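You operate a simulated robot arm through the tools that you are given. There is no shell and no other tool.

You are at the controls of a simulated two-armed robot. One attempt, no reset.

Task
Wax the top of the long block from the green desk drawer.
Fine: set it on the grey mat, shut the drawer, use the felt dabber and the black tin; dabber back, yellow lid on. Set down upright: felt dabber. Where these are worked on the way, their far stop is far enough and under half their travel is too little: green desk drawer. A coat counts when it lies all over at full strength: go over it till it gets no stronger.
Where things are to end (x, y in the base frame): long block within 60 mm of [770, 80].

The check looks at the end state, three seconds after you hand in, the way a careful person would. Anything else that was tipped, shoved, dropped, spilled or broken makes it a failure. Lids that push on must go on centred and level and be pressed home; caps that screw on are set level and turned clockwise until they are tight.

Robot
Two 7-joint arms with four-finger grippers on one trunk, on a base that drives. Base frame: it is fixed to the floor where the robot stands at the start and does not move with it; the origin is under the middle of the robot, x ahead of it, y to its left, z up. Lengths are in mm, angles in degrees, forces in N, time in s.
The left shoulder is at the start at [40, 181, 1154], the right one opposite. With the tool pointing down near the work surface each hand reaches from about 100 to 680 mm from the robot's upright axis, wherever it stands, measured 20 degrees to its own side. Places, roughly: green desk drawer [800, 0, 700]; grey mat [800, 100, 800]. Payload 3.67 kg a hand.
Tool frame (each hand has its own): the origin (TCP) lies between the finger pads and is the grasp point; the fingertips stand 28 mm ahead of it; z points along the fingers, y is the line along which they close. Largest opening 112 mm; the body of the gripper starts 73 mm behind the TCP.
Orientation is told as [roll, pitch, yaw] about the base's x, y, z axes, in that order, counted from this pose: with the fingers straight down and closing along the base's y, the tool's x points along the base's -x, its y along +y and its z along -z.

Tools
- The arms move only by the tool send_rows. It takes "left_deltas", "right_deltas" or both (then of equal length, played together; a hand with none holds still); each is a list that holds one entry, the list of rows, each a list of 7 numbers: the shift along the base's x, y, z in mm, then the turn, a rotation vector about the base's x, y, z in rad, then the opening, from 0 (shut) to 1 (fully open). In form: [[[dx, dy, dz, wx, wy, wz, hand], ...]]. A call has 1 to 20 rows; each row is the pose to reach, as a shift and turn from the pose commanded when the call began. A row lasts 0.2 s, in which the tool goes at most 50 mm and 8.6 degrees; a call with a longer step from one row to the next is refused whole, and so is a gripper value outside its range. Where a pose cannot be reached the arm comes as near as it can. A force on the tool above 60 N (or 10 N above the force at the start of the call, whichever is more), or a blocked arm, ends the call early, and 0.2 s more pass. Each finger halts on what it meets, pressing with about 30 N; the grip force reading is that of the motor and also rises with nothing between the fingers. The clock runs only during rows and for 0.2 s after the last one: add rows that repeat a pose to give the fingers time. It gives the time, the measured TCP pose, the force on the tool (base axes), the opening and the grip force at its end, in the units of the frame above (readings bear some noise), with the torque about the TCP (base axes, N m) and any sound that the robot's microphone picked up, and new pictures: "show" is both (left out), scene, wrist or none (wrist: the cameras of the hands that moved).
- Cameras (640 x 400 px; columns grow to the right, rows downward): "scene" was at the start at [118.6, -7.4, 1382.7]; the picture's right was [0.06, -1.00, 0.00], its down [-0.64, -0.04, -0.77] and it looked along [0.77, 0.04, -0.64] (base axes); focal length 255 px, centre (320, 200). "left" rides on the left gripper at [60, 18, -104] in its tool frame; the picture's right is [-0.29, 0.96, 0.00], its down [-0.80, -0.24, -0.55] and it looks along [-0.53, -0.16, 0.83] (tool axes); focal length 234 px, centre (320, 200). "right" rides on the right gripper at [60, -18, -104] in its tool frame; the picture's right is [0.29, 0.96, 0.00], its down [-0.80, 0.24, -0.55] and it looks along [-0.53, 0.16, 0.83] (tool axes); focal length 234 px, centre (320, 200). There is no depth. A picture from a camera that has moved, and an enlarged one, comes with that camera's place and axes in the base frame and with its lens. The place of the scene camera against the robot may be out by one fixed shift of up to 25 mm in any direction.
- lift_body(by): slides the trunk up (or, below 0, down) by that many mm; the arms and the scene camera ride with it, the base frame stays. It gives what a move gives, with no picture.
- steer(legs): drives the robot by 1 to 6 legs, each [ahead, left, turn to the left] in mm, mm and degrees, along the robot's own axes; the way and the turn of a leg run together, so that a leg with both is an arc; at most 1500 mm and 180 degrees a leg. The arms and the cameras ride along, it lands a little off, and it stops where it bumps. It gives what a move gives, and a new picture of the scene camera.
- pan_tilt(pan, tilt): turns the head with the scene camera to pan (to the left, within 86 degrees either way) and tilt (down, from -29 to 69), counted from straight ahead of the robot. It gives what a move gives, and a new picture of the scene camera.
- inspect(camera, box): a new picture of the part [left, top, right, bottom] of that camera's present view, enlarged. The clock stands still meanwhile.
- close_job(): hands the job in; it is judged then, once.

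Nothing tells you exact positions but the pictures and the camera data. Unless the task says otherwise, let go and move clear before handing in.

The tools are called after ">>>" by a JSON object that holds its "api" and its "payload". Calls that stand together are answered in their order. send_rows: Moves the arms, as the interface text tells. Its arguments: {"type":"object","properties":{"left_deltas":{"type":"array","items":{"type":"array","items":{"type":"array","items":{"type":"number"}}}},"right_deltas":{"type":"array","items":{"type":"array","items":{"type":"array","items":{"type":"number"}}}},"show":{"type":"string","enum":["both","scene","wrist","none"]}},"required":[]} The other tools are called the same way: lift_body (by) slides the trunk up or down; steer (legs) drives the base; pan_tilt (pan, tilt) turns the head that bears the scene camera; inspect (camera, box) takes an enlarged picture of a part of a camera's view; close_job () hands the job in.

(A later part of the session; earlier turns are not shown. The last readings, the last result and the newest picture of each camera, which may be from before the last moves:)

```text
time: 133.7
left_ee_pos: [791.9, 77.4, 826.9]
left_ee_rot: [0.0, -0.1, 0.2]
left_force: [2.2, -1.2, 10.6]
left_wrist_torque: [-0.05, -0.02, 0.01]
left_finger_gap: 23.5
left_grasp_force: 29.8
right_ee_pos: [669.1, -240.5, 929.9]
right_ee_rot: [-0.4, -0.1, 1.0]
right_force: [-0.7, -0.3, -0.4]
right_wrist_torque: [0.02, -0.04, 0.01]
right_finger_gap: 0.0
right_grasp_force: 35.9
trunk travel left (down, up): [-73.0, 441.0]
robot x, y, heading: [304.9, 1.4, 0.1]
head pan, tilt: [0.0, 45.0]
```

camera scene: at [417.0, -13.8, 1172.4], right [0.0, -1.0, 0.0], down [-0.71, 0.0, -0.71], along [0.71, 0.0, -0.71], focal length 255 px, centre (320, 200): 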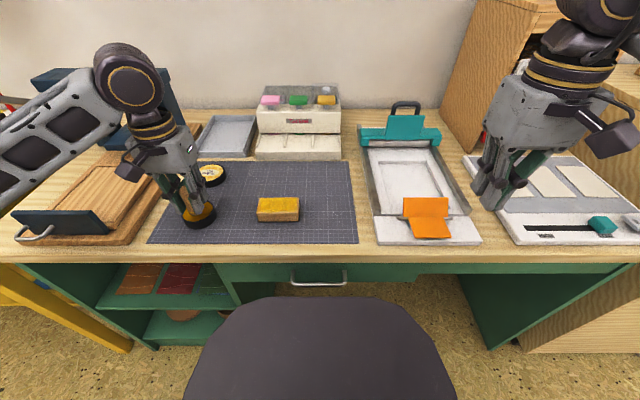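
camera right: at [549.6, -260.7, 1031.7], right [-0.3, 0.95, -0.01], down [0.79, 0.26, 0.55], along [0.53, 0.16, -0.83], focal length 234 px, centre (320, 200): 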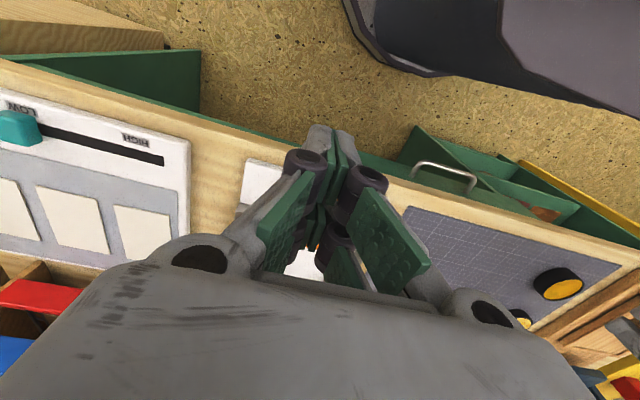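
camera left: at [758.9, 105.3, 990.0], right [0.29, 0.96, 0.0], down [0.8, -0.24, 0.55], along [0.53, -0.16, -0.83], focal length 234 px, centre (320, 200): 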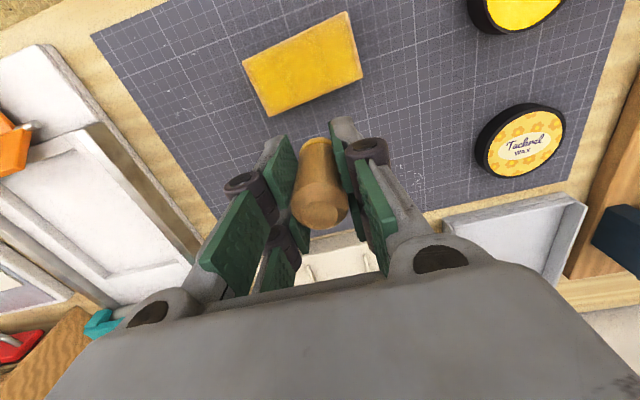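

>>> {"api": "send_rows", "payload": {"left_deltas": [[[0.7, -9, 6, 0, 0, 0, 0], [0.7, -9, 0, 0, 0, 0, 0], [0.7, -9, 0, 0, 0, 0, 0], [1.4, -17.9, 6, 0, 0, 0, 0], [1.4, -17.9, 0, 0, 0, 0, 0], [1.4, -17.9, 0, 0, 0, 0, 0], [0.1, -27.5, 6, 0, 0, 0, 0], [0.1, -27.5, 0, 0, 0, 0, 0], [0.1, -27.5, 0, 0, 0, 0, 0], [-6.9, -28.1, 6, 0, 0, 0, 0], [-6.9, -28.1, 0, 0, 0, 0, 0], [-6.9, -28.1, 0, 0, 0, 0, 0], [-14.9, -28.7, 6, 0, 0, 0, 0], [-14.9, -28.7, 0, 0, 0, 0, 0], [-14.9, -28.7, 0, 0, 0, 0, 0], [-22.9, -29.3, 6, 0, 0, 0, 0], [-22.9, -29.3, 0, 0, 0, 0, 0], [-22.9, -29.3, 0, 0, 0, 0, 0]]], "show": "wrist"}}

>>> {"api": "inspect", "payload": {"camera": "scene", "box": [220, 170, 340, 245]}}

```text
time: 137.5
left_ee_pos: [769.4, 48.6, 827.4]
left_ee_rot: [-0.1, -0.1, 0.1]
left_force: [0.1, -1.7, 5.8]
left_wrist_torque: [-0.06, 0.1, 0.02]
left_finger_gap: 23.5
left_grasp_force: 29.8
right_ee_pos: [667.9, -240.6, 930.1]
right_ee_rot: [-0.4, -0.1, 1.1]
right_force: [-0.1, 0.2, 0.0]
right_wrist_torque: [0.02, 0.02, 0.01]
right_finger_gap: 0.3
right_grasp_force: 35.5
trunk travel left (down, up): [-73.0, 441.0]
robot x, y, heading: [303.9, 0.7, 0.0]
head pan, tilt: [0.0, 45.0]
camera left: at [709.6, 67.4, 930.5], right [0.29, 0.96, 0.0], down [0.8, -0.24, 0.55], along [0.53, -0.16, -0.83], focal length 234 px, centre (320, 200)
```

left: 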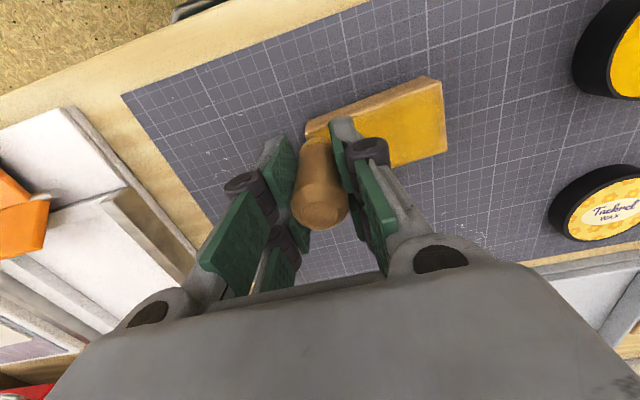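

```text
5.33 times, centred on (280, 208) of scene
camera zoom: at [417.2, -14.1, 1172.3], right [0.0, -1.0, 0.0], down [-0.71, 0.0, -0.71], along [0.71, 0.0, -0.71], focal length 1360 px, centre (533, 160)
```

zoom: 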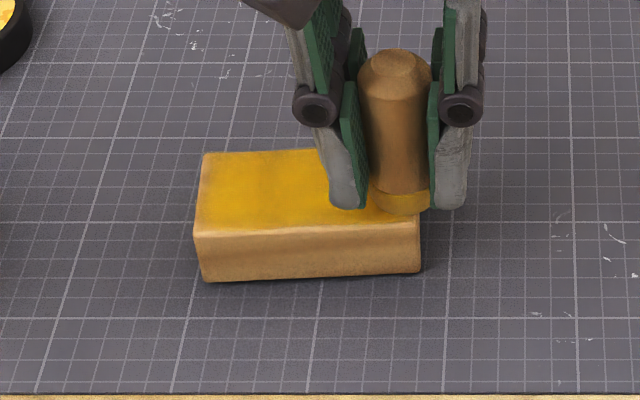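

Two more dabs finish the right end; then I lift and look.

>>> {"api": "send_rows", "payload": {"left_deltas": [[[-7.9, -0.6, 6, 0, 0, 0, 0], [-7.9, -0.6, -0.4, 0, 0, 0, 0], [-7.9, -0.6, -0.4, 0, 0, 0, 0], [-14.6, -1, 6, 0, 0, 0, 0], [-14.6, -1, -0.4, 0, 0, 0, 0], [-14.6, -1, -0.4, 0, 0, 0, 0], [-14.6, -1, 20, 0, 0, 0, 0], [10, 10, 50, 0, 0, 0, 0], [40, 30, 60, 0, 0, 0, 0], [50, 38, 60, 0, 0, 0, 0], [50, 38, 60, 0, 0, 0, 0]]], "show": "none"}}

>>> {"api": "inspect", "payload": {"camera": "left", "box": [240, 10, 400, 110]}}

>>> {"api": "inspect", "payload": {"camera": "scene", "box": [240, 180, 320, 230]}}

```text
time: 139.9
left_ee_pos: [818.3, 88.8, 886.2]
left_ee_rot: [0.0, 0.1, 0.2]
left_force: [0.0, 0.0, -0.5]
left_wrist_torque: [0.03, 0.01, 0.0]
left_finger_gap: 23.4
left_grasp_force: 29.7
right_ee_pos: [669.7, -240.7, 928.8]
right_ee_rot: [-0.4, -0.1, 1.1]
right_force: [1.6, -0.1, 0.1]
right_wrist_torque: [-0.04, 0.02, -0.01]
right_finger_gap: 0.0
right_grasp_force: 35.5
trunk travel left (down, up): [-73.0, 441.0]
robot x, y, heading: [300.3, -2.7, 0.1]
head pan, tilt: [0.0, 45.0]
```

```text
4.00 times, centred on (320, 60) of left
camera zoom: at [760.7, 105.5, 990.1], right [0.29, 0.96, 0.0], down [0.8, -0.24, 0.55], along [0.53, -0.16, -0.83], focal length 937 px, centre (320, 760)
```

zoom: 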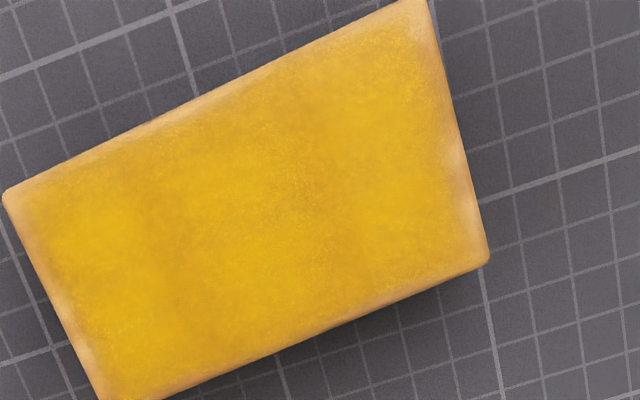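

```text
8.00 times, centred on (280, 205) of scene
camera zoom: at [417.5, -13.8, 1172.2], right [0.0, -1.0, 0.0], down [-0.71, 0.0, -0.71], along [0.71, 0.0, -0.71], focal length 2040 px, centre (640, 160)
```

zoom: 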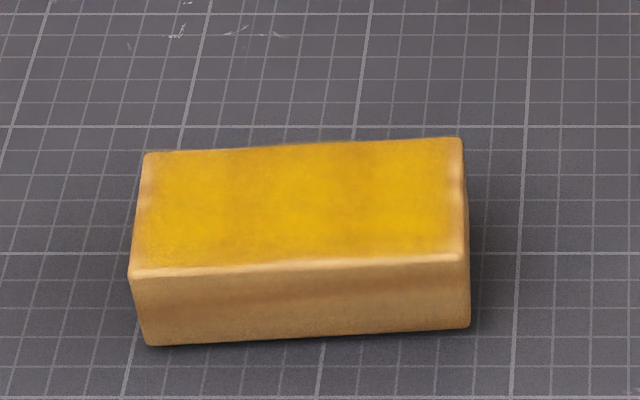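

The ends still show a soft 4 mm margin; I want to see whether it strengthens. I re-dip and then rub across the ends.

>>> {"api": "send_rows", "payload": {"left_deltas": [[[-12, 35, 0, 0, 0, 0, 0], [-24, 70, 0, 0, 0, 0, 0], [-36, 105, 0, 0, 0, 0, 0], [-48, 140, 0, 0, 0, 0, 0], [-57.6, 169.5, 0, 0, 0, 0, 0], [-57.6, 169.5, -30, 0, 0, 0, 0], [-57.6, 169.5, -55, 0, 0, 0, 0], [-57.6, 169.5, -66, 0, 0, 0, 0], [-57.6, 169.5, -70.2, 0, 0, 0, 0], [-57.6, 169.5, -70.2, 0, 0, 0.12, 0], [-57.6, 169.5, -70.2, 0, 0, 0, 0], [-57.6, 169.5, -70.2, 0, 0, -0.12, 0], [-57.6, 169.5, -70.2, 0, 0, 0, 0]]], "show": "none"}}

>>> {"api": "inspect", "payload": {"camera": "scene", "box": [150, 150, 310, 250]}}

```text
time: 142.7
left_ee_pos: [761.7, 256.4, 816.8]
left_ee_rot: [0.0, -0.1, 0.2]
left_force: [2.1, 2.4, 13.5]
left_wrist_torque: [0.05, -0.08, -0.06]
left_finger_gap: 23.6
left_grasp_force: 29.2
right_ee_pos: [668.3, -240.3, 929.7]
right_ee_rot: [-0.4, -0.2, 1.0]
right_force: [-0.5, 0.1, 0.2]
right_wrist_torque: [-0.01, 0.03, -0.02]
right_finger_gap: 0.2
right_grasp_force: 36.1
trunk travel left (down, up): [-73.0, 441.0]
robot x, y, heading: [306.8, -1.1, 0.1]
head pan, tilt: [0.0, 45.0]
```

```text
4.00 times, centred on (230, 200) of scene
camera zoom: at [416.9, -14.1, 1172.4], right [0.0, -1.0, 0.0], down [-0.71, 0.0, -0.71], along [0.71, 0.0, -0.71], focal length 1020 px, centre (680, 200)
```

zoom: 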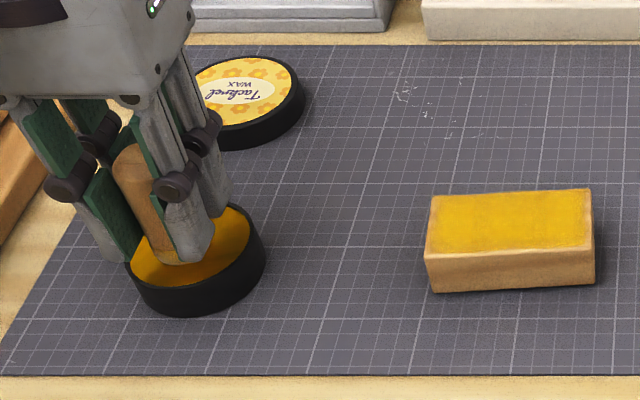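

Loaded again. I go to the right end of the block and rub across it, back and forth.

>>> {"api": "send_rows", "payload": {"left_deltas": [[[0, 0, 20, 0, 0, 0, 0], [0, 0, 42, 0, 0, 0, 0], [-2, -45, 42, 0, 0, 0, 0], [-4, -93, 42, 0, 0, 0, 0], [-6, -141, 42, 0, 0, 0, 0], [-7, -185, 38, 0, 0, 0, 0], [-8.1, -209, 25, 0, 0, 0, 0], [-8.1, -209, 16, 0, 0, 0, 0], [-8.1, -209, 10.3, 0, 0, 0, 0], [2, -208.3, 10.3, 0, 0, 0, 0], [12, -207.6, 10.3, 0, 0, 0, 0], [22, -207, 10.3, 0, 0, 0, 0], [31.8, -206.3, 10.3, 0, 0, 0, 0], [31.8, -203, 10.3, 0, 0, 0, 0], [22, -203.7, 10.3, 0, 0, 0, 0], [12, -204.3, 10.3, 0, 0, 0, 0], [2, -205, 10.3, 0, 0, 0, 0], [-8, -205.6, 10.3, 0, 0, 0, 0], [-8, -205.6, 10.3, 0, 0, 0, 0]]], "show": "none"}}

>>> {"api": "inspect", "payload": {"camera": "scene", "box": [220, 170, 340, 245]}}

```text
time: 146.7
left_ee_pos: [753.4, 50.0, 826.1]
left_ee_rot: [0.0, -0.1, 0.3]
left_force: [6.0, 0.4, 19.1]
left_wrist_torque: [0.2, -0.39, -0.09]
left_finger_gap: 23.3
left_grasp_force: 30.1
right_ee_pos: [670.0, -241.8, 929.0]
right_ee_rot: [-0.4, -0.2, 1.2]
right_force: [0.8, 0.9, -0.9]
right_wrist_torque: [0.0, 0.0, -0.02]
right_finger_gap: 0.0
right_grasp_force: 36.1
trunk travel left (down, up): [-73.0, 441.0]
robot x, y, heading: [303.4, -2.4, -0.2]
head pan, tilt: [0.0, 45.0]
```

```text
5.33 times, centred on (280, 208) of scene
camera zoom: at [417.0, -14.1, 1172.3], right [0.0, -1.0, 0.0], down [-0.71, 0.0, -0.71], along [0.71, 0.0, -0.71], focal length 1360 px, centre (533, 160)
```

zoom: 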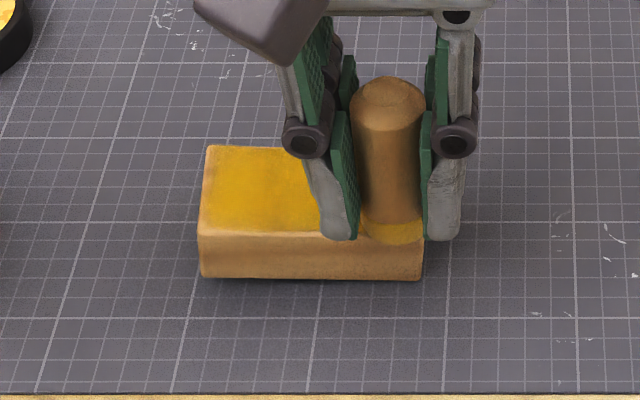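

>>> {"api": "send_rows", "payload": {"left_deltas": [[[0, 0, 20, 0, 0, 0, 0], [20, 10, 50, 0, 0, 0, 0], [50, 28, 59.9, 0, 0, 0, 0], [65.6, 36.1, 59.9, 0, 0, 0, 0], [65.6, 36.1, 59.9, 0, 0, 0, 0]]], "show": "none"}}

>>> {"api": "inspect", "payload": {"camera": "left", "box": [240, 10, 400, 110]}}

>>> {"api": "inspect", "payload": {"camera": "scene", "box": [240, 180, 320, 230]}}

```text
time: 147.9
left_ee_pos: [820.4, 87.3, 886.3]
left_ee_rot: [0.0, 0.1, 0.1]
left_force: [-0.2, -0.5, -1.2]
left_wrist_torque: [0.02, -0.01, 0.01]
left_finger_gap: 23.4
left_grasp_force: 30.1
right_ee_pos: [670.6, -240.6, 928.4]
right_ee_rot: [-0.4, -0.1, 1.1]
right_force: [-0.1, 0.7, 0.3]
right_wrist_torque: [0.0, -0.04, 0.0]
right_finger_gap: 0.2
right_grasp_force: 36.1
trunk travel left (down, up): [-73.0, 441.0]
robot x, y, heading: [301.4, -0.4, 0.1]
head pan, tilt: [0.0, 45.0]
```

```text
4.00 times, centred on (320, 60) of left
camera zoom: at [760.6, 105.2, 990.0], right [0.29, 0.96, 0.0], down [0.8, -0.24, 0.55], along [0.53, -0.16, -0.83], focal length 937 px, centre (320, 760)
```

zoom: 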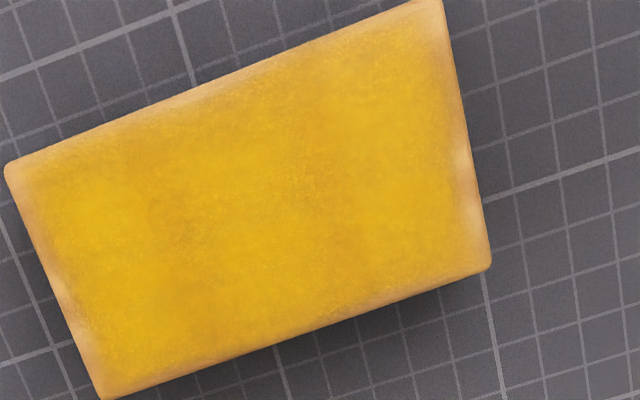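

```text
8.00 times, centred on (280, 205) of scene
camera zoom: at [417.5, -13.8, 1172.2], right [0.0, -1.0, 0.0], down [-0.71, 0.0, -0.71], along [0.71, 0.0, -0.71], focal length 2040 px, centre (640, 160)
```

zoom: 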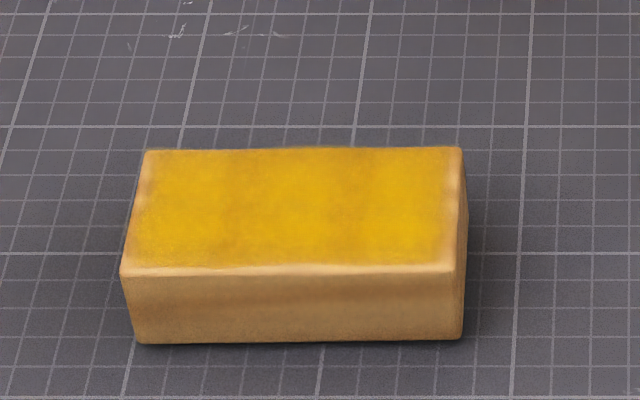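

The end margin did not change with more wax, and its width matches the long-edge rim in proportion, so it looks like the rounded rim. I check the interior evenness more closely.

>>> {"api": "inspect", "payload": {"camera": "left", "box": [240, 20, 320, 70]}}

>>> {"api": "inspect", "payload": {"camera": "left", "box": [300, 15, 380, 65]}}

>>> {"api": "inspect", "payload": {"camera": "left", "box": [250, 55, 330, 105]}}

```text
8.00 times, centred on (280, 45) of left
camera zoom: at [760.6, 105.2, 990.0], right [0.29, 0.96, 0.0], down [0.8, -0.24, 0.55], along [0.53, -0.16, -0.83], focal length 1873 px, centre (640, 1440)
```

zoom: 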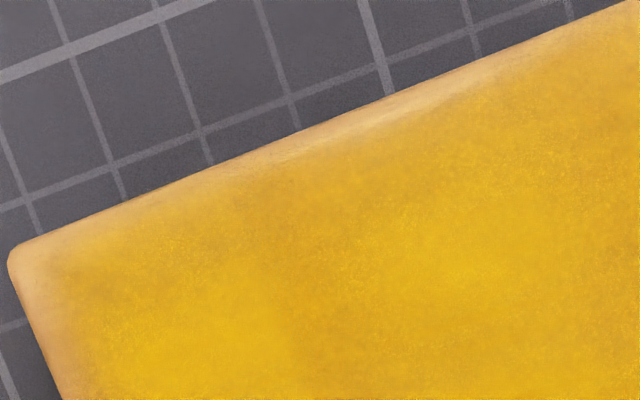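

```text
8.00 times, centred on (340, 40) of left
camera zoom: at [760.6, 105.2, 990.0], right [0.29, 0.96, 0.0], down [0.8, -0.24, 0.55], along [0.53, -0.16, -0.83], focal length 1873 px, centre (160, 1480)
```

zoom: 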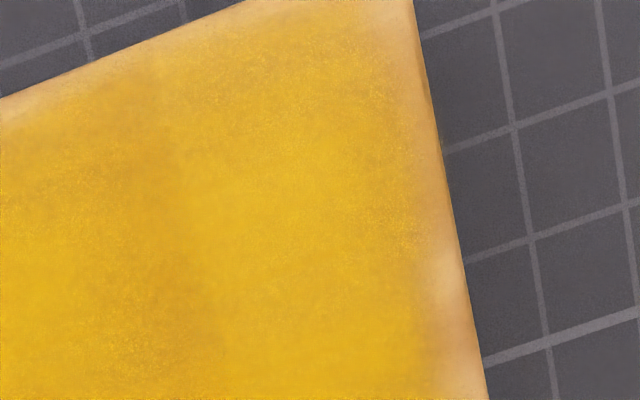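

```text
8.00 times, centred on (290, 80) of left
camera zoom: at [760.6, 105.2, 990.0], right [0.29, 0.96, 0.0], down [0.8, -0.24, 0.55], along [0.53, -0.16, -0.83], focal length 1873 px, centre (560, 1160)
```

zoom: 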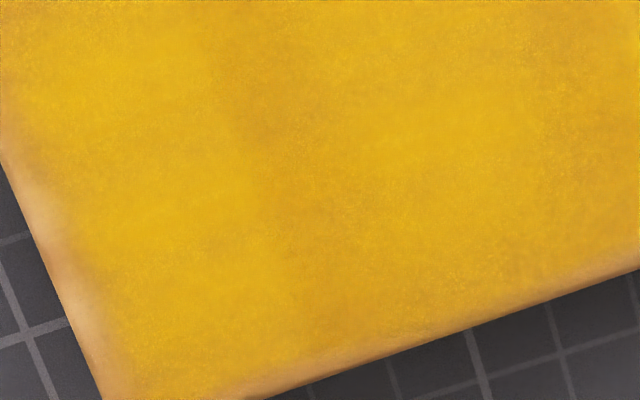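

The coat looks even apart from the soft rim. For certainty I go over the whole top once more with short cross-strokes, starting at the right end.

>>> {"api": "send_rows", "payload": {"left_deltas": [[[-35, -20, -25, 0, 0, 0, 0], [-66.6, -34, -45, 0, 0, 0, 0], [-66.6, -34, -54, 0, 0, 0, 0], [-66.6, -34, -59.7, 0, 0, 0, 0], [-55, -34, -59.7, 0, 0, 0, 0], [-44, -34, -59.7, 0, 0, 0, 0], [-32.6, -34, -59.7, 0, 0, 0, 0], [-32.6, -25, -59.7, 0, 0, 0, 0], [-44, -25, -59.7, 0, 0, 0, 0], [-55, -25, -59.7, 0, 0, 0, 0], [-66.6, -25, -59.7, 0, 0, 0, 0], [-66.6, -16, -59.7, 0, 0, 0, 0], [-55, -16, -59.7, 0, 0, 0, 0], [-44, -16, -59.7, 0, 0, 0, 0], [-32.6, -16, -59.7, 0, 0, 0, 0], [-32.6, -7, -59.7, 0, 0, 0, 0], [-44, -7, -59.7, 0, 0, 0, 0], [-55, -7, -59.7, 0, 0, 0, 0], [-66.6, -7, -59.7, 0, 0, 0, 0], [-66.6, -7, -54, 0, 0, 0, 0]]], "show": "none"}}

>>> {"api": "inspect", "payload": {"camera": "scene", "box": [220, 170, 340, 245]}}

```text
time: 152.1
left_ee_pos: [752.6, 79.8, 831.4]
left_ee_rot: [0.0, 0.1, 0.1]
left_force: [0.0, 0.9, -0.3]
left_wrist_torque: [-0.02, 0.0, -0.04]
left_finger_gap: 23.3
left_grasp_force: 30.6
right_ee_pos: [669.9, -240.4, 928.7]
right_ee_rot: [-0.4, -0.1, 1.2]
right_force: [-0.6, 0.0, -1.6]
right_wrist_torque: [0.02, -0.01, 0.01]
right_finger_gap: 0.0
right_grasp_force: 36.2
trunk travel left (down, up): [-73.0, 441.0]
robot x, y, heading: [300.5, -4.2, 0.1]
head pan, tilt: [0.0, 45.0]
```

```text
5.33 times, centred on (280, 208) of scene
camera zoom: at [417.6, -13.9, 1172.2], right [0.0, -1.0, 0.0], down [-0.71, 0.0, -0.71], along [0.71, 0.0, -0.71], focal length 1360 px, centre (533, 160)
```

zoom: 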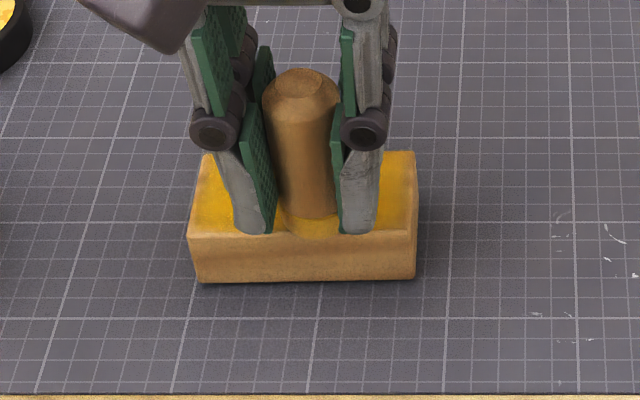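

>>> {"api": "send_rows", "payload": {"left_deltas": [[[0, 9, 0, 0, 0, 0, 0], [0, 9, -5.7, 0, 0, 0, 0], [11.6, 9, -5.7, 0, 0, 0, 0], [22.6, 9, -5.7, 0, 0, 0, 0], [34, 9, -5.7, 0, 0, 0, 0], [34, 18, -5.7, 0, 0, 0, 0], [22.6, 18, -5.7, 0, 0, 0, 0], [11.6, 18, -5.7, 0, 0, 0, 0], [0, 18, -5.7, 0, 0, 0, 0], [0, 27, -5.7, 0, 0, 0, 0], [11.6, 27, -5.7, 0, 0, 0, 0], [22.6, 27, -5.7, 0, 0, 0, 0], [34, 27, -5.7, 0, 0, 0, 0], [34, 36, -5.7, 0, 0, 0, 0], [22.6, 36, -5.7, 0, 0, 0, 0], [11.6, 36, -5.7, 0, 0, 0, 0], [0, 36, -5.7, 0, 0, 0, 0], [0, 43, -5.7, 0, 0, 0, 0], [11.6, 43, -5.7, 0, 0, 0, 0], [22.6, 43, -5.7, 0, 0, 0, 0]]], "show": "none"}}

>>> {"api": "send_rows", "payload": {"left_deltas": [[[11.4, 0, 0, 0, 0, 0, 0], [11.4, 0, 15, 0, 0, 0, 0], [20, -15, 50, 0, 0, 0, 0], [44, -36, 60, 0, 0, 0, 0], [44, -36, 60, 0, 0, 0, 0]]], "show": "none"}}

>>> {"api": "inspect", "payload": {"camera": "left", "box": [240, 10, 400, 110]}}

>>> {"api": "inspect", "payload": {"camera": "scene", "box": [240, 180, 320, 230]}}

```text
time: 156.3
left_ee_pos: [775.5, 122.8, 826.0]
left_ee_rot: [0.0, 0.2, 0.1]
left_force: [-3.5, 0.4, 6.6]
left_wrist_torque: [-0.07, 0.13, -0.01]
left_finger_gap: 23.3
left_grasp_force: 30.2
right_ee_pos: [669.5, -241.4, 929.9]
right_ee_rot: [-0.5, -0.1, 1.1]
right_force: [0.0, -0.6, -0.7]
right_wrist_torque: [0.01, -0.03, -0.01]
right_finger_gap: 0.3
right_grasp_force: 36.0
trunk travel left (down, up): [-73.0, 441.0]
robot x, y, heading: [302.6, -3.5, 0.3]
head pan, tilt: [0.0, 45.0]
```

```text
time: 157.5
left_ee_pos: [820.3, 88.6, 889.4]
left_ee_rot: [0.0, 0.0, 0.2]
left_force: [-0.1, 0.5, 0.3]
left_wrist_torque: [0.06, 0.0, -0.02]
left_finger_gap: 23.7
left_grasp_force: 30.4
right_ee_pos: [669.3, -241.0, 929.5]
right_ee_rot: [-0.4, 0.0, 1.1]
right_force: [-0.5, -0.2, 0.2]
right_wrist_torque: [-0.03, -0.05, -0.01]
right_finger_gap: 0.0
right_grasp_force: 35.6
trunk travel left (down, up): [-73.0, 441.0]
robot x, y, heading: [304.2, -1.6, 0.1]
head pan, tilt: [0.0, 45.0]
```

```text
4.00 times, centred on (320, 60) of left
camera zoom: at [760.2, 106.4, 991.9], right [0.29, 0.96, 0.0], down [0.8, -0.24, 0.55], along [0.53, -0.16, -0.83], focal length 937 px, centre (320, 760)
```

zoom: 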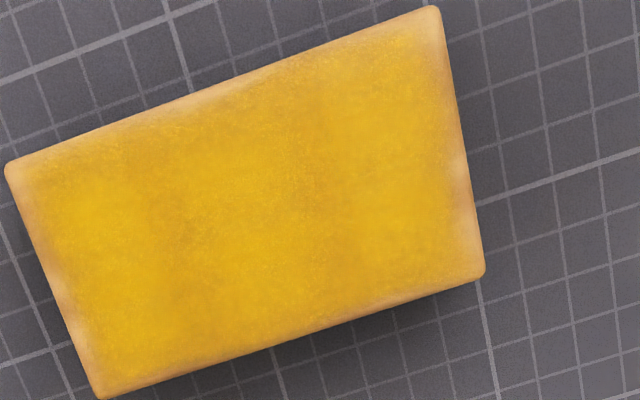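

```text
8.00 times, centred on (280, 205) of scene
camera zoom: at [417.2, -13.5, 1172.3], right [0.0, -1.0, 0.0], down [-0.71, 0.0, -0.71], along [0.71, 0.0, -0.71], focal length 2040 px, centre (640, 160)
```

zoom: 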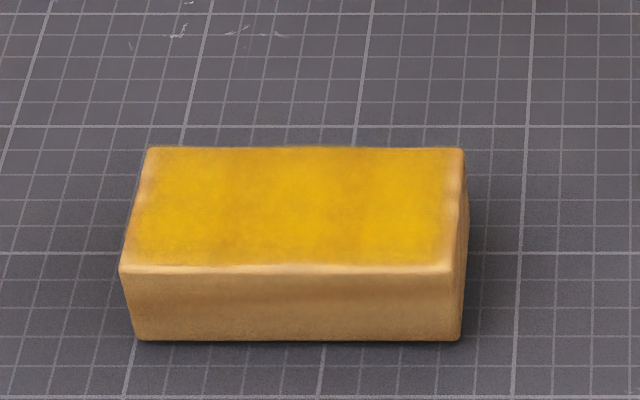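

The picture is unchanged after another full pass, so the coat is saturated. Now I return the dabber to its spot at about (903, 89), lowering close to the mat first.

>>> {"api": "send_rows", "payload": {"left_deltas": [[[40, 1, 0, 0, 0, 0, 0], [84.7, 1.6, 0, 0, 0, 0, 0], [84.7, 1.6, -30, 0, 0, 0, 0], [84.7, 1.6, -60, 0, 0, 0, 0], [84.7, 1.6, -78, 0, 0, 0, 0], [84.7, 1.6, -86, 0, 0, 0, 0], [84.7, 1.6, -89, 0, 0, 0, 0], [84.7, 1.6, -89, 0, 0, 0, 0]]]}}

>>> {"api": "inspect", "payload": {"camera": "scene", "box": [220, 130, 340, 205]}}

```text
time: 159.3
left_ee_pos: [903.7, 88.4, 796.4]
left_ee_rot: [0.0, 0.1, 0.2]
left_force: [0.2, -0.1, -0.5]
left_wrist_torque: [0.01, -0.04, 0.0]
left_finger_gap: 23.3
left_grasp_force: 30.4
right_ee_pos: [670.2, -241.1, 929.7]
right_ee_rot: [-0.5, -0.1, 1.1]
right_force: [-0.9, 0.1, 0.3]
right_wrist_torque: [-0.06, 0.02, 0.02]
right_finger_gap: 0.0
right_grasp_force: 35.5
trunk travel left (down, up): [-73.0, 441.0]
robot x, y, heading: [302.6, -5.1, -0.0]
head pan, tilt: [0.0, 45.0]
camera scene: at [417.6, -13.9, 1172.2], right [0.0, -1.0, 0.0], down [-0.71, 0.0, -0.71], along [0.71, 0.0, -0.71], focal length 255 px, centre (320, 200)
camera left: at [844.3, 107.8, 900.5], right [0.29, 0.96, 0.0], down [0.8, -0.24, 0.55], along [0.53, -0.16, -0.83], focal length 234 px, centre (320, 200)
```

scene: 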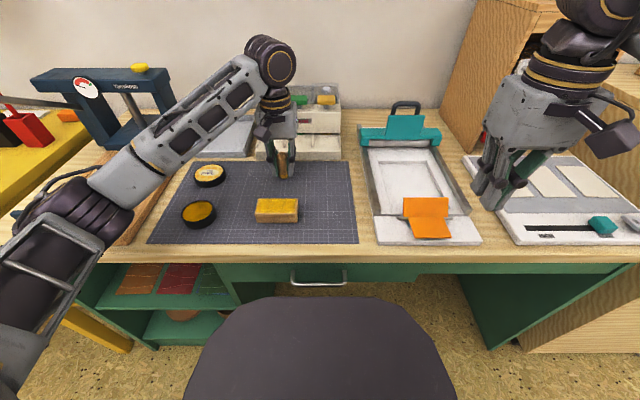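
left: 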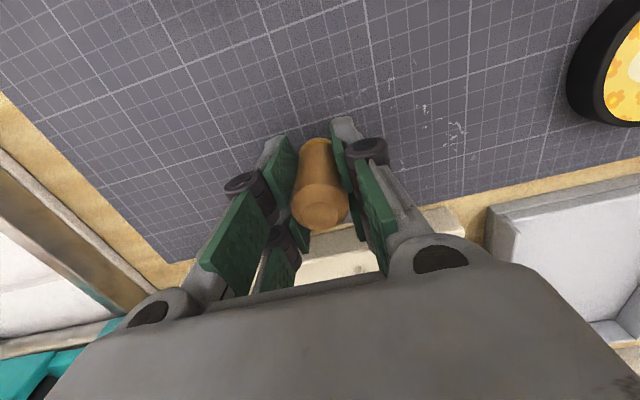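

```text
5.33 times, centred on (280, 168) of scene
camera zoom: at [417.6, -13.9, 1172.2], right [0.0, -1.0, 0.0], down [-0.71, 0.0, -0.71], along [0.71, 0.0, -0.71], focal length 1360 px, centre (533, 373)
```

zoom: 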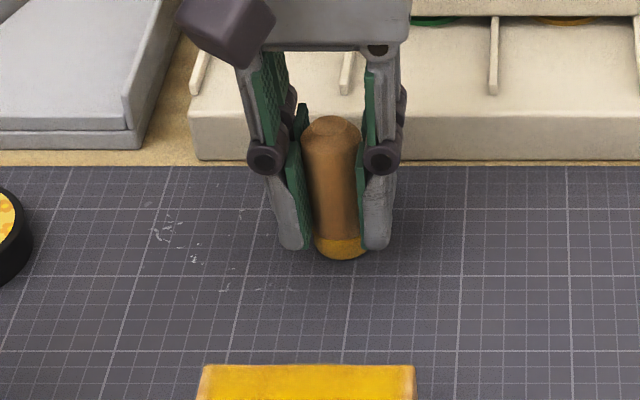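

The dabber is just above its place. I lower it gently to contact.

>>> {"api": "send_rows", "payload": {"left_deltas": [[[0, 0, -1, 0, 0, 0, 0], [0, 0, -2, 0, 0, 0, 0], [0, 0, -3, 0, 0, 0, 0], [0, 0, -3, 0, 0, 0, 0]]], "show": "none"}}

```text
time: 160.3
left_ee_pos: [904.2, 89.3, 794.3]
left_ee_rot: [0.1, 0.0, 0.2]
left_force: [0.8, -0.2, 3.1]
left_wrist_torque: [0.01, -0.08, -0.01]
left_finger_gap: 23.3
left_grasp_force: 30.4
right_ee_pos: [669.6, -241.4, 929.3]
right_ee_rot: [-0.3, -0.1, 1.2]
right_force: [0.5, 0.1, -0.2]
right_wrist_torque: [0.03, 0.01, 0.0]
right_finger_gap: 0.3
right_grasp_force: 35.3
trunk travel left (down, up): [-73.0, 441.0]
robot x, y, heading: [300.4, -0.7, 0.1]
head pan, tilt: [0.0, 45.0]
```

Contact at 3 N: the dabber stands on the mat. I open and rise straight up.

>>> {"api": "send_rows", "payload": {"left_deltas": [[[0, 0, -0.3, 0, 0, 0, 0], [0, 0, -0.3, 0, 0, 0, 0.28], [0, 0, -0.3, 0, 0, 0, 0.4], [0, 0, -0.3, 0, 0, 0, 0.6], [0, 0, -0.3, 0, 0, 0, 0.7], [0, 0, 15, 0, 0, 0, 0.7], [0, 0, 40, 0, 0, 0, 0.7], [0, 0, 80, 0, 0, 0, 0.7], [-20, 10, 100, 0, 0, 0, 0.8], [-20, 10, 100, 0, 0, 0, 1]]]}}

>>> {"api": "inspect", "payload": {"camera": "scene", "box": [160, 130, 360, 255]}}

```text
time: 162.5
left_ee_pos: [886.4, 98.6, 893.8]
left_ee_rot: [0.1, 0.1, 0.0]
left_force: [0.1, -0.4, 0.5]
left_wrist_torque: [0.04, -0.01, -0.04]
left_finger_gap: 112.1
left_grasp_force: 0.1
right_ee_pos: [669.0, -240.6, 928.1]
right_ee_rot: [-0.4, -0.2, 1.1]
right_force: [0.1, -0.4, -0.1]
right_wrist_torque: [0.02, 0.03, 0.0]
right_finger_gap: 0.0
right_grasp_force: 35.6
trunk travel left (down, up): [-73.0, 441.0]
robot x, y, heading: [303.2, -3.9, 0.3]
head pan, tilt: [0.0, 45.0]
camera scene: at [418.0, -14.3, 1172.2], right [0.0, -1.0, 0.0], down [-0.71, 0.0, -0.71], along [0.71, 0.0, -0.71], focal length 255 px, centre (320, 200)
camera left: at [826.0, 117.1, 998.8], right [0.29, 0.96, 0.0], down [0.8, -0.24, 0.55], along [0.53, -0.16, -0.83], focal length 234 px, centre (320, 200)
```

scene: 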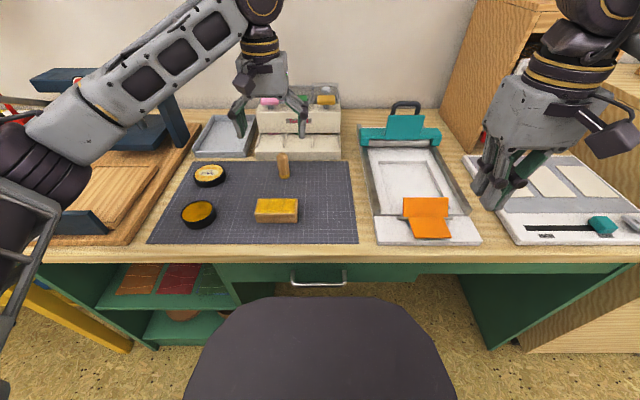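
left: 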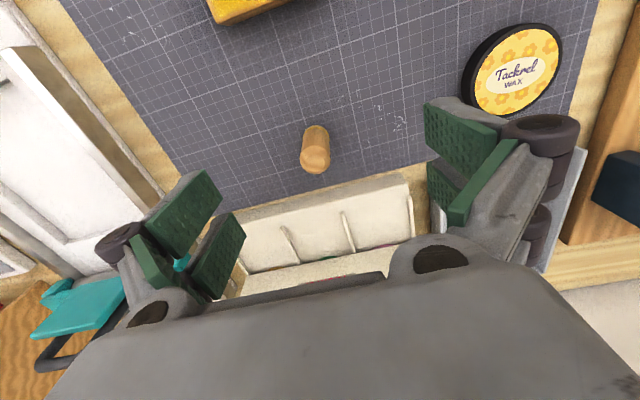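

```text
3.20 times, centred on (260, 192) of scene
camera zoom: at [418.0, -14.3, 1172.2], right [0.0, -1.0, 0.0], down [-0.71, 0.0, -0.71], along [0.71, 0.0, -0.71], focal length 816 px, centre (512, 224)
```

zoom: 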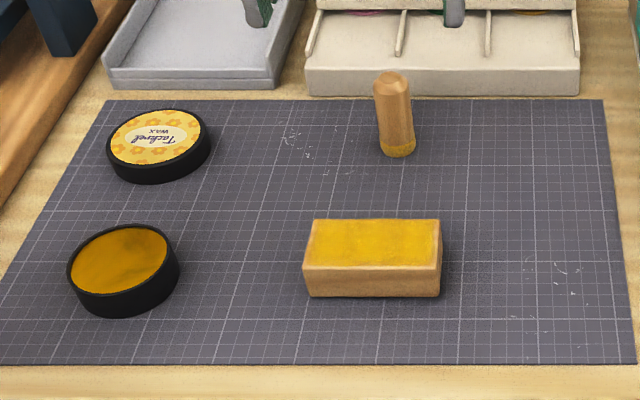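

The dabber stands upright at its place. Next the lid: I look closely at lid and tin to see how they fit.

>>> {"api": "inspect", "payload": {"camera": "scene", "box": [180, 155, 244, 195]}}

>>> {"api": "inspect", "payload": {"camera": "scene", "box": [170, 190, 234, 230]}}

>>> {"api": "inspect", "payload": {"camera": "left", "box": [440, 10, 584, 100]}}

```text
10.00 times, centred on (212, 175) of scene
camera zoom: at [418.0, -14.3, 1172.2], right [0.0, -1.0, 0.0], down [-0.71, 0.0, -0.71], along [0.71, 0.0, -0.71], focal length 2551 px, centre (1400, 450)
```

zoom: 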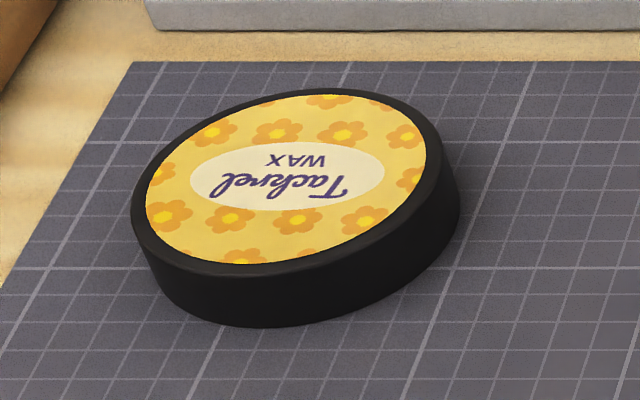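

```text
10.00 times, centred on (202, 210) of scene
camera zoom: at [418.0, -14.3, 1172.2], right [0.0, -1.0, 0.0], down [-0.71, 0.0, -0.71], along [0.71, 0.0, -0.71], focal length 2551 px, centre (1500, 100)
```

zoom: 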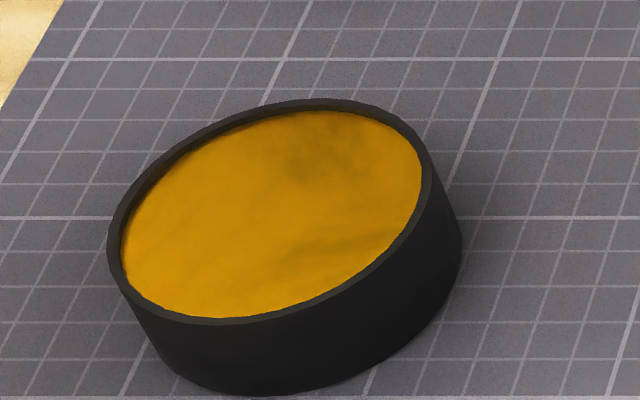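

```text
4.44 times, centred on (512, 55) of left
camera zoom: at [826.0, 117.1, 998.8], right [0.29, 0.96, 0.0], down [0.8, -0.24, 0.55], along [0.53, -0.16, -0.83], focal length 1041 px, centre (-533, 844)
```

zoom: 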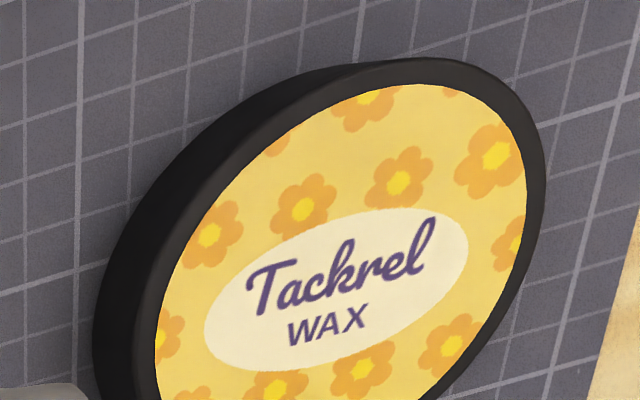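

The lid is a plain push-on cap, wider than the tin. I move the left hand over it to measure its centre.

>>> {"api": "send_rows", "payload": {"left_deltas": [[[8, 40, 5, 0, 0, 0, 1], [16, 80, 8, 0, 0, 0, 1], [26, 120, 8, 0, 0, 0, 1], [36, 160, 8, 0, 0, 0, 1], [36, 165, 8, 0, 0, 0, 1]]]}}

>>> {"api": "inspect", "payload": {"camera": "left", "box": [240, 10, 400, 110]}}

```text
time: 163.7
left_ee_pos: [921.3, 263.5, 902.7]
left_ee_rot: [0.0, 0.0, 0.0]
left_force: [0.0, 0.1, 0.3]
left_wrist_torque: [-0.02, 0.0, 0.02]
left_finger_gap: 111.9
left_grasp_force: 0.1
right_ee_pos: [669.0, -241.2, 929.4]
right_ee_rot: [-0.4, -0.1, 1.0]
right_force: [-1.1, 0.1, -0.8]
right_wrist_torque: [0.02, -0.01, 0.0]
right_finger_gap: 0.0
right_grasp_force: 35.2
trunk travel left (down, up): [-73.0, 441.0]
robot x, y, heading: [303.4, -4.9, -0.1]
head pan, tilt: [0.0, 45.0]
camera scene: at [417.6, -14.1, 1172.2], right [0.0, -1.0, 0.0], down [-0.71, 0.0, -0.71], along [0.71, 0.0, -0.71], focal length 255 px, centre (320, 200)
camera left: at [861.4, 282.6, 1006.2], right [0.29, 0.96, 0.0], down [0.8, -0.24, 0.55], along [0.53, -0.16, -0.83], focal length 234 px, centre (320, 200)
```

scene: 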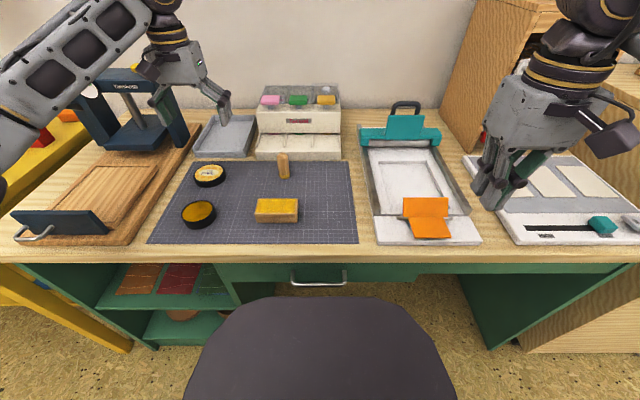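
left: 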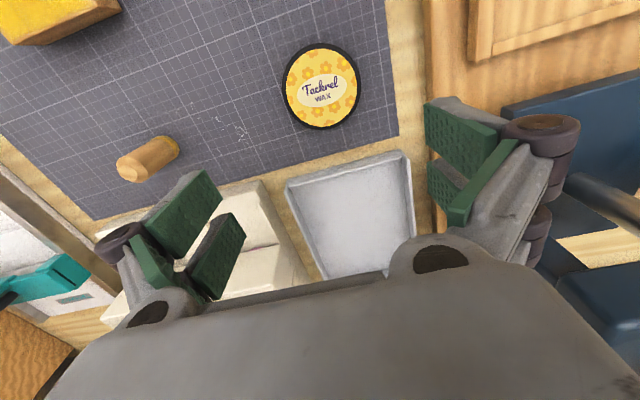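

```text
4.00 times, centred on (320, 60) of left
camera zoom: at [861.4, 282.6, 1006.2], right [0.29, 0.96, 0.0], down [0.8, -0.24, 0.55], along [0.53, -0.16, -0.83], focal length 937 px, centre (320, 760)
```

zoom: 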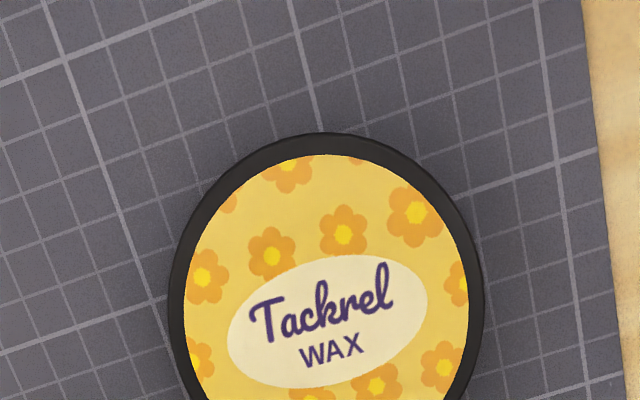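

Now a full view of the lid for an exact centre, before comparing with the tin from the same relative viewpoint.

>>> {"api": "inspect", "payload": {"camera": "left", "box": [240, 37, 400, 137]}}

>>> {"api": "send_rows", "payload": {"left_deltas": [[[-33, -4, 4, 0, 0, 0, 1], [-66, -9, 8, 0, 0, 0, 1], [-99, -14, 8, 0, 0, 0, 1], [-132, -19, 8, 0, 0, 0, 1], [-132, -19, 8, 0, 0, 0, 1]]], "show": "wrist"}}

>>> {"api": "inspect", "payload": {"camera": "left", "box": [240, 37, 400, 137]}}

```text
4.00 times, centred on (320, 87) of left
camera zoom: at [861.4, 282.6, 1006.2], right [0.29, 0.96, 0.0], down [0.8, -0.24, 0.55], along [0.53, -0.16, -0.83], focal length 937 px, centre (320, 652)
```

zoom: 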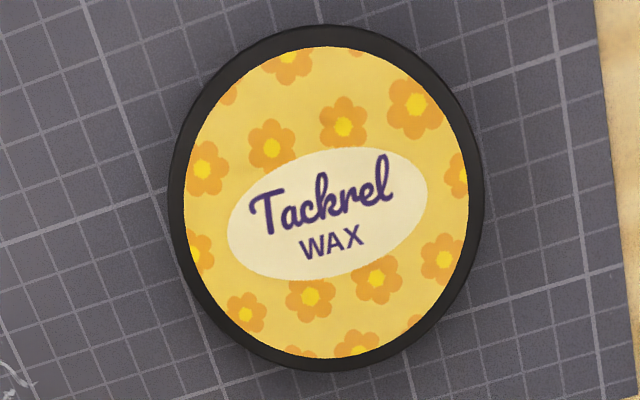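

```text
time: 164.9
left_ee_pos: [788.3, 246.5, 910.2]
left_ee_rot: [0.0, 0.1, 0.1]
left_force: [0.4, 0.4, 0.5]
left_wrist_torque: [0.03, -0.01, 0.03]
left_finger_gap: 112.0
left_grasp_force: 0.2
right_ee_pos: [669.8, -240.6, 929.3]
right_ee_rot: [-0.4, 0.0, 1.1]
right_force: [-0.2, -0.6, 0.4]
right_wrist_torque: [-0.04, 0.0, 0.02]
right_finger_gap: 0.0
right_grasp_force: 35.6
trunk travel left (down, up): [-73.0, 441.0]
robot x, y, heading: [300.4, 2.8, 0.2]
head pan, tilt: [0.0, 45.0]
camera left: at [728.3, 264.0, 1013.5], right [0.29, 0.96, 0.0], down [0.8, -0.24, 0.55], along [0.53, -0.16, -0.83], focal length 234 px, centre (320, 200)
```

left: 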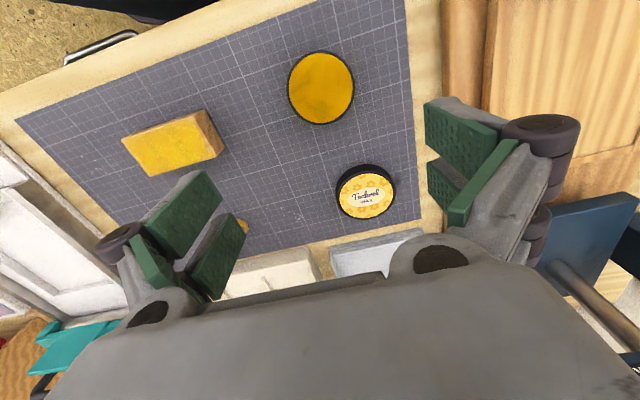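

```text
4.00 times, centred on (320, 87) of left
camera zoom: at [728.3, 264.0, 1013.5], right [0.29, 0.96, 0.0], down [0.8, -0.24, 0.55], along [0.53, -0.16, -0.83], focal length 937 px, centre (320, 652)
```

zoom: 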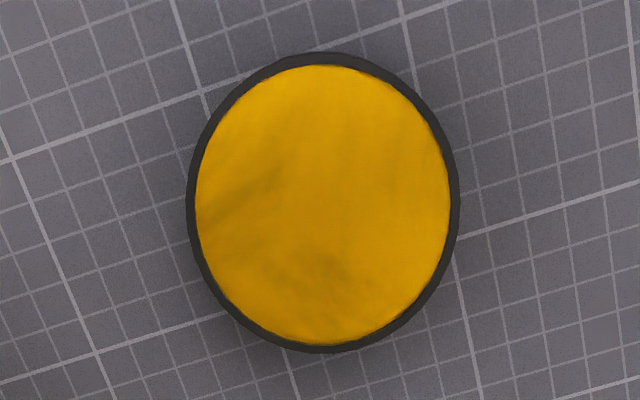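

Matched views give lid centre (892.6, 275) and tin centre (760.9, 254.9), lid 73 mm wide over a 64 mm tin. I move over the lid and descend to just above it.

>>> {"api": "send_rows", "payload": {"left_deltas": [[[30, 8, 0, 0, 0, 0, 1], [65, 18, 0, 0, 0, 0, 1], [103.2, 29.4, -10, 0, 0, 0, 1], [103.2, 29.4, -45, 0, 0, 0, 1], [103.2, 29.4, -80, 0, 0, 0, 1], [103.2, 29.4, -105, 0, 0, 0, 1], [103.2, 29.4, -105, 0, 0, 0, 1]]]}}

>>> {"api": "inspect", "payload": {"camera": "left", "box": [180, 60, 460, 235]}}

```text
time: 166.5
left_ee_pos: [891.6, 272.8, 805.9]
left_ee_rot: [0.0, 0.1, 0.2]
left_force: [-0.6, 0.1, 0.2]
left_wrist_torque: [0.0, -0.01, 0.01]
left_finger_gap: 111.8
left_grasp_force: 0.0
right_ee_pos: [669.3, -240.5, 928.2]
right_ee_rot: [-0.4, -0.1, 1.1]
right_force: [-0.4, 0.1, 0.3]
right_wrist_torque: [0.0, -0.01, -0.01]
right_finger_gap: 0.1
right_grasp_force: 35.4
trunk travel left (down, up): [-73.0, 441.0]
robot x, y, heading: [302.7, -4.0, 0.1]
head pan, tilt: [0.0, 45.0]
camera scene: at [417.6, -13.9, 1172.3], right [0.0, -1.0, 0.0], down [-0.71, 0.0, -0.71], along [0.71, 0.0, -0.71], focal length 255 px, centre (320, 200)
camera left: at [832.2, 291.3, 909.0], right [0.29, 0.96, 0.0], down [0.8, -0.24, 0.55], along [0.53, -0.16, -0.83], focal length 234 px, centre (320, 200)
```

scene: 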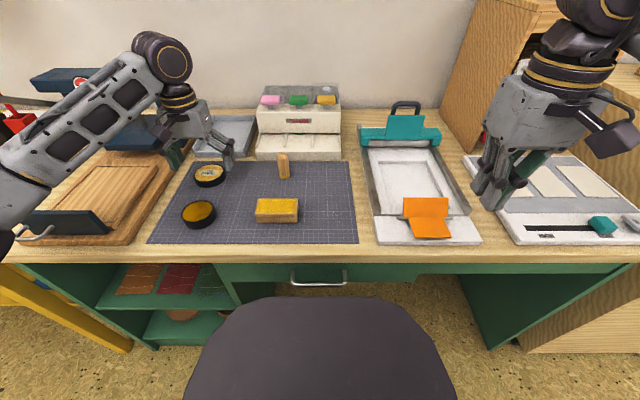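
left: 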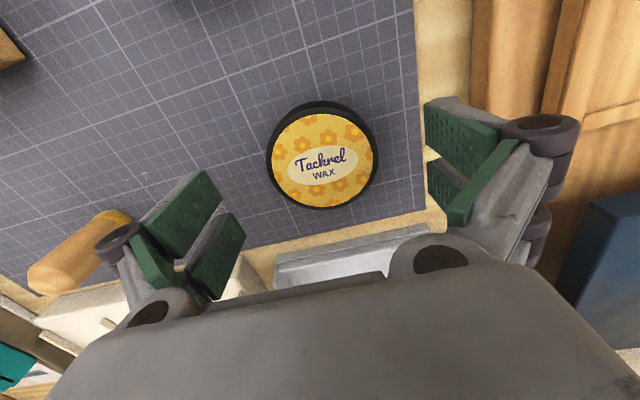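

```text
2.29 times, centred on (320, 148) of left
camera zoom: at [832.2, 291.3, 909.0], right [0.29, 0.96, 0.0], down [0.8, -0.24, 0.55], along [0.53, -0.16, -0.83], focal length 535 px, centre (320, 320)
```

zoom: 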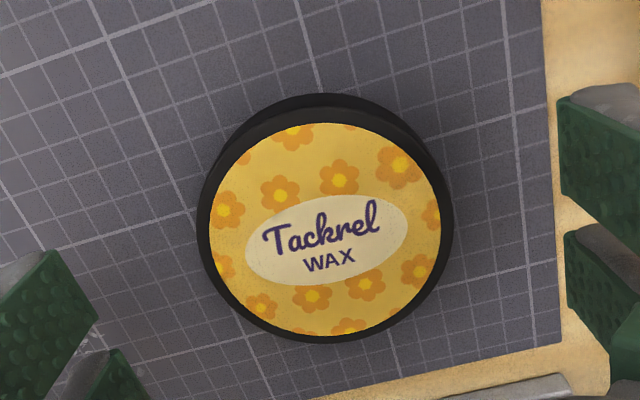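

The lid is centred under the hand within 1.5 mm. I descend around it and close gently.

>>> {"api": "send_rows", "payload": {"left_deltas": [[[0.5, 1.5, -12, 0, 0, 0, 1], [0.5, 1.5, -22, 0, 0, 0, 1], [0.5, 1.5, -29, 0, 0, 0, 1], [0.5, 1.5, -29, 0, 0, 0, 1]]], "show": "none"}}

```text
time: 167.5
left_ee_pos: [892.7, 274.6, 777.2]
left_ee_rot: [0.0, 0.2, 0.1]
left_force: [0.7, -0.1, -0.7]
left_wrist_torque: [0.01, 0.02, 0.0]
left_finger_gap: 112.1
left_grasp_force: 0.0
right_ee_pos: [669.9, -240.6, 929.0]
right_ee_rot: [-0.3, -0.1, 1.1]
right_force: [0.2, 0.2, 0.0]
right_wrist_torque: [-0.01, 0.0, 0.0]
right_finger_gap: 0.0
right_grasp_force: 35.3
trunk travel left (down, up): [-73.0, 441.0]
robot x, y, heading: [300.6, -3.8, -0.1]
head pan, tilt: [0.0, 45.0]
```

Judging from earlier grips, the fingertips retract when open, so I go a few millimetres lower for a deeper hold on the lid, then close.

>>> {"api": "send_rows", "payload": {"left_deltas": [[[0, 0, -2.5, 0, 0, 0, 1], [0, 0, -5, 0, 0, 0, 1], [0, 0, -5, 0, 0, 0, 0.85], [0, 0, -5, 0, 0, 0, 0.75], [0, 0, -5, 0, 0, 0, 0.6], [0, 0, -5, 0, 0, 0, 0.4], [0, 0, -5, 0, 0, 0, 0.4]]]}}

>>> {"api": "inspect", "payload": {"camera": "left", "box": [180, 60, 460, 235]}}

```text
time: 169.1
left_ee_pos: [891.7, 275.3, 774.9]
left_ee_rot: [0.0, -0.5, 0.2]
left_force: [7.5, 5.4, 35.3]
left_wrist_torque: [0.11, 0.59, -0.13]
left_finger_gap: 72.2
left_grasp_force: 30.0
right_ee_pos: [668.2, -241.5, 929.7]
right_ee_rot: [-0.4, -0.1, 1.2]
right_force: [0.0, -0.3, 0.7]
right_wrist_torque: [0.05, 0.0, -0.03]
right_finger_gap: 0.0
right_grasp_force: 36.5
trunk travel left (down, up): [-73.0, 441.0]
robot x, y, heading: [299.5, -4.3, 0.3]
head pan, tilt: [0.0, 45.0]
camera scene: at [415.5, -14.6, 1172.6], right [0.0, -1.0, 0.0], down [-0.71, 0.0, -0.71], along [0.71, 0.0, -0.71], focal length 255 px, centre (320, 200)
camera left: at [831.6, 293.9, 878.4], right [0.28, 0.96, 0.0], down [0.79, -0.24, 0.56], along [0.54, -0.16, -0.83], focal length 234 px, centre (320, 200)
```

scene: 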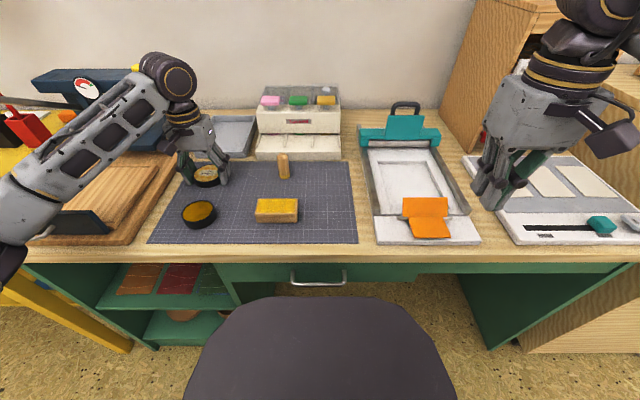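
left: 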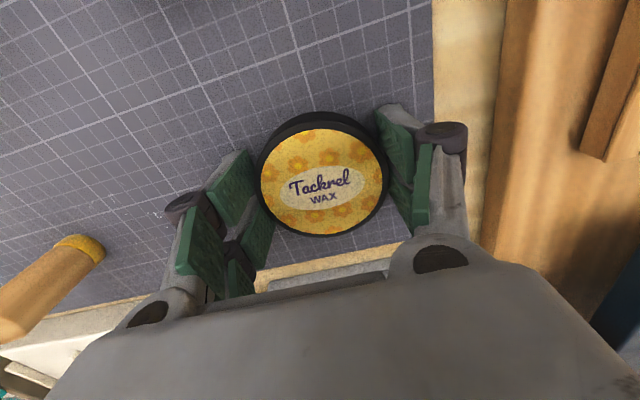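

```text
2.29 times, centred on (320, 148) of left
camera zoom: at [831.6, 293.9, 878.4], right [0.28, 0.96, 0.0], down [0.79, -0.24, 0.56], along [0.54, -0.16, -0.83], focal length 535 px, centre (320, 320)
```

zoom: 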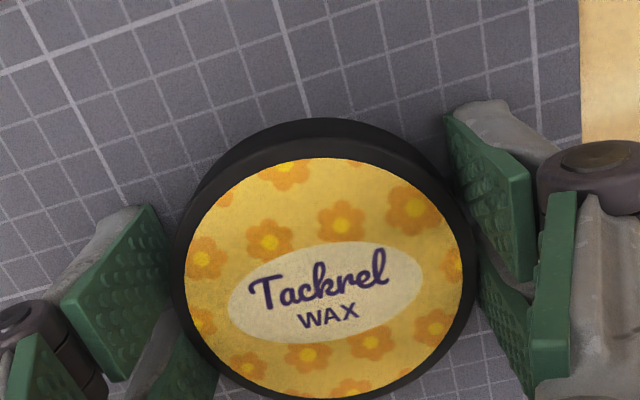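

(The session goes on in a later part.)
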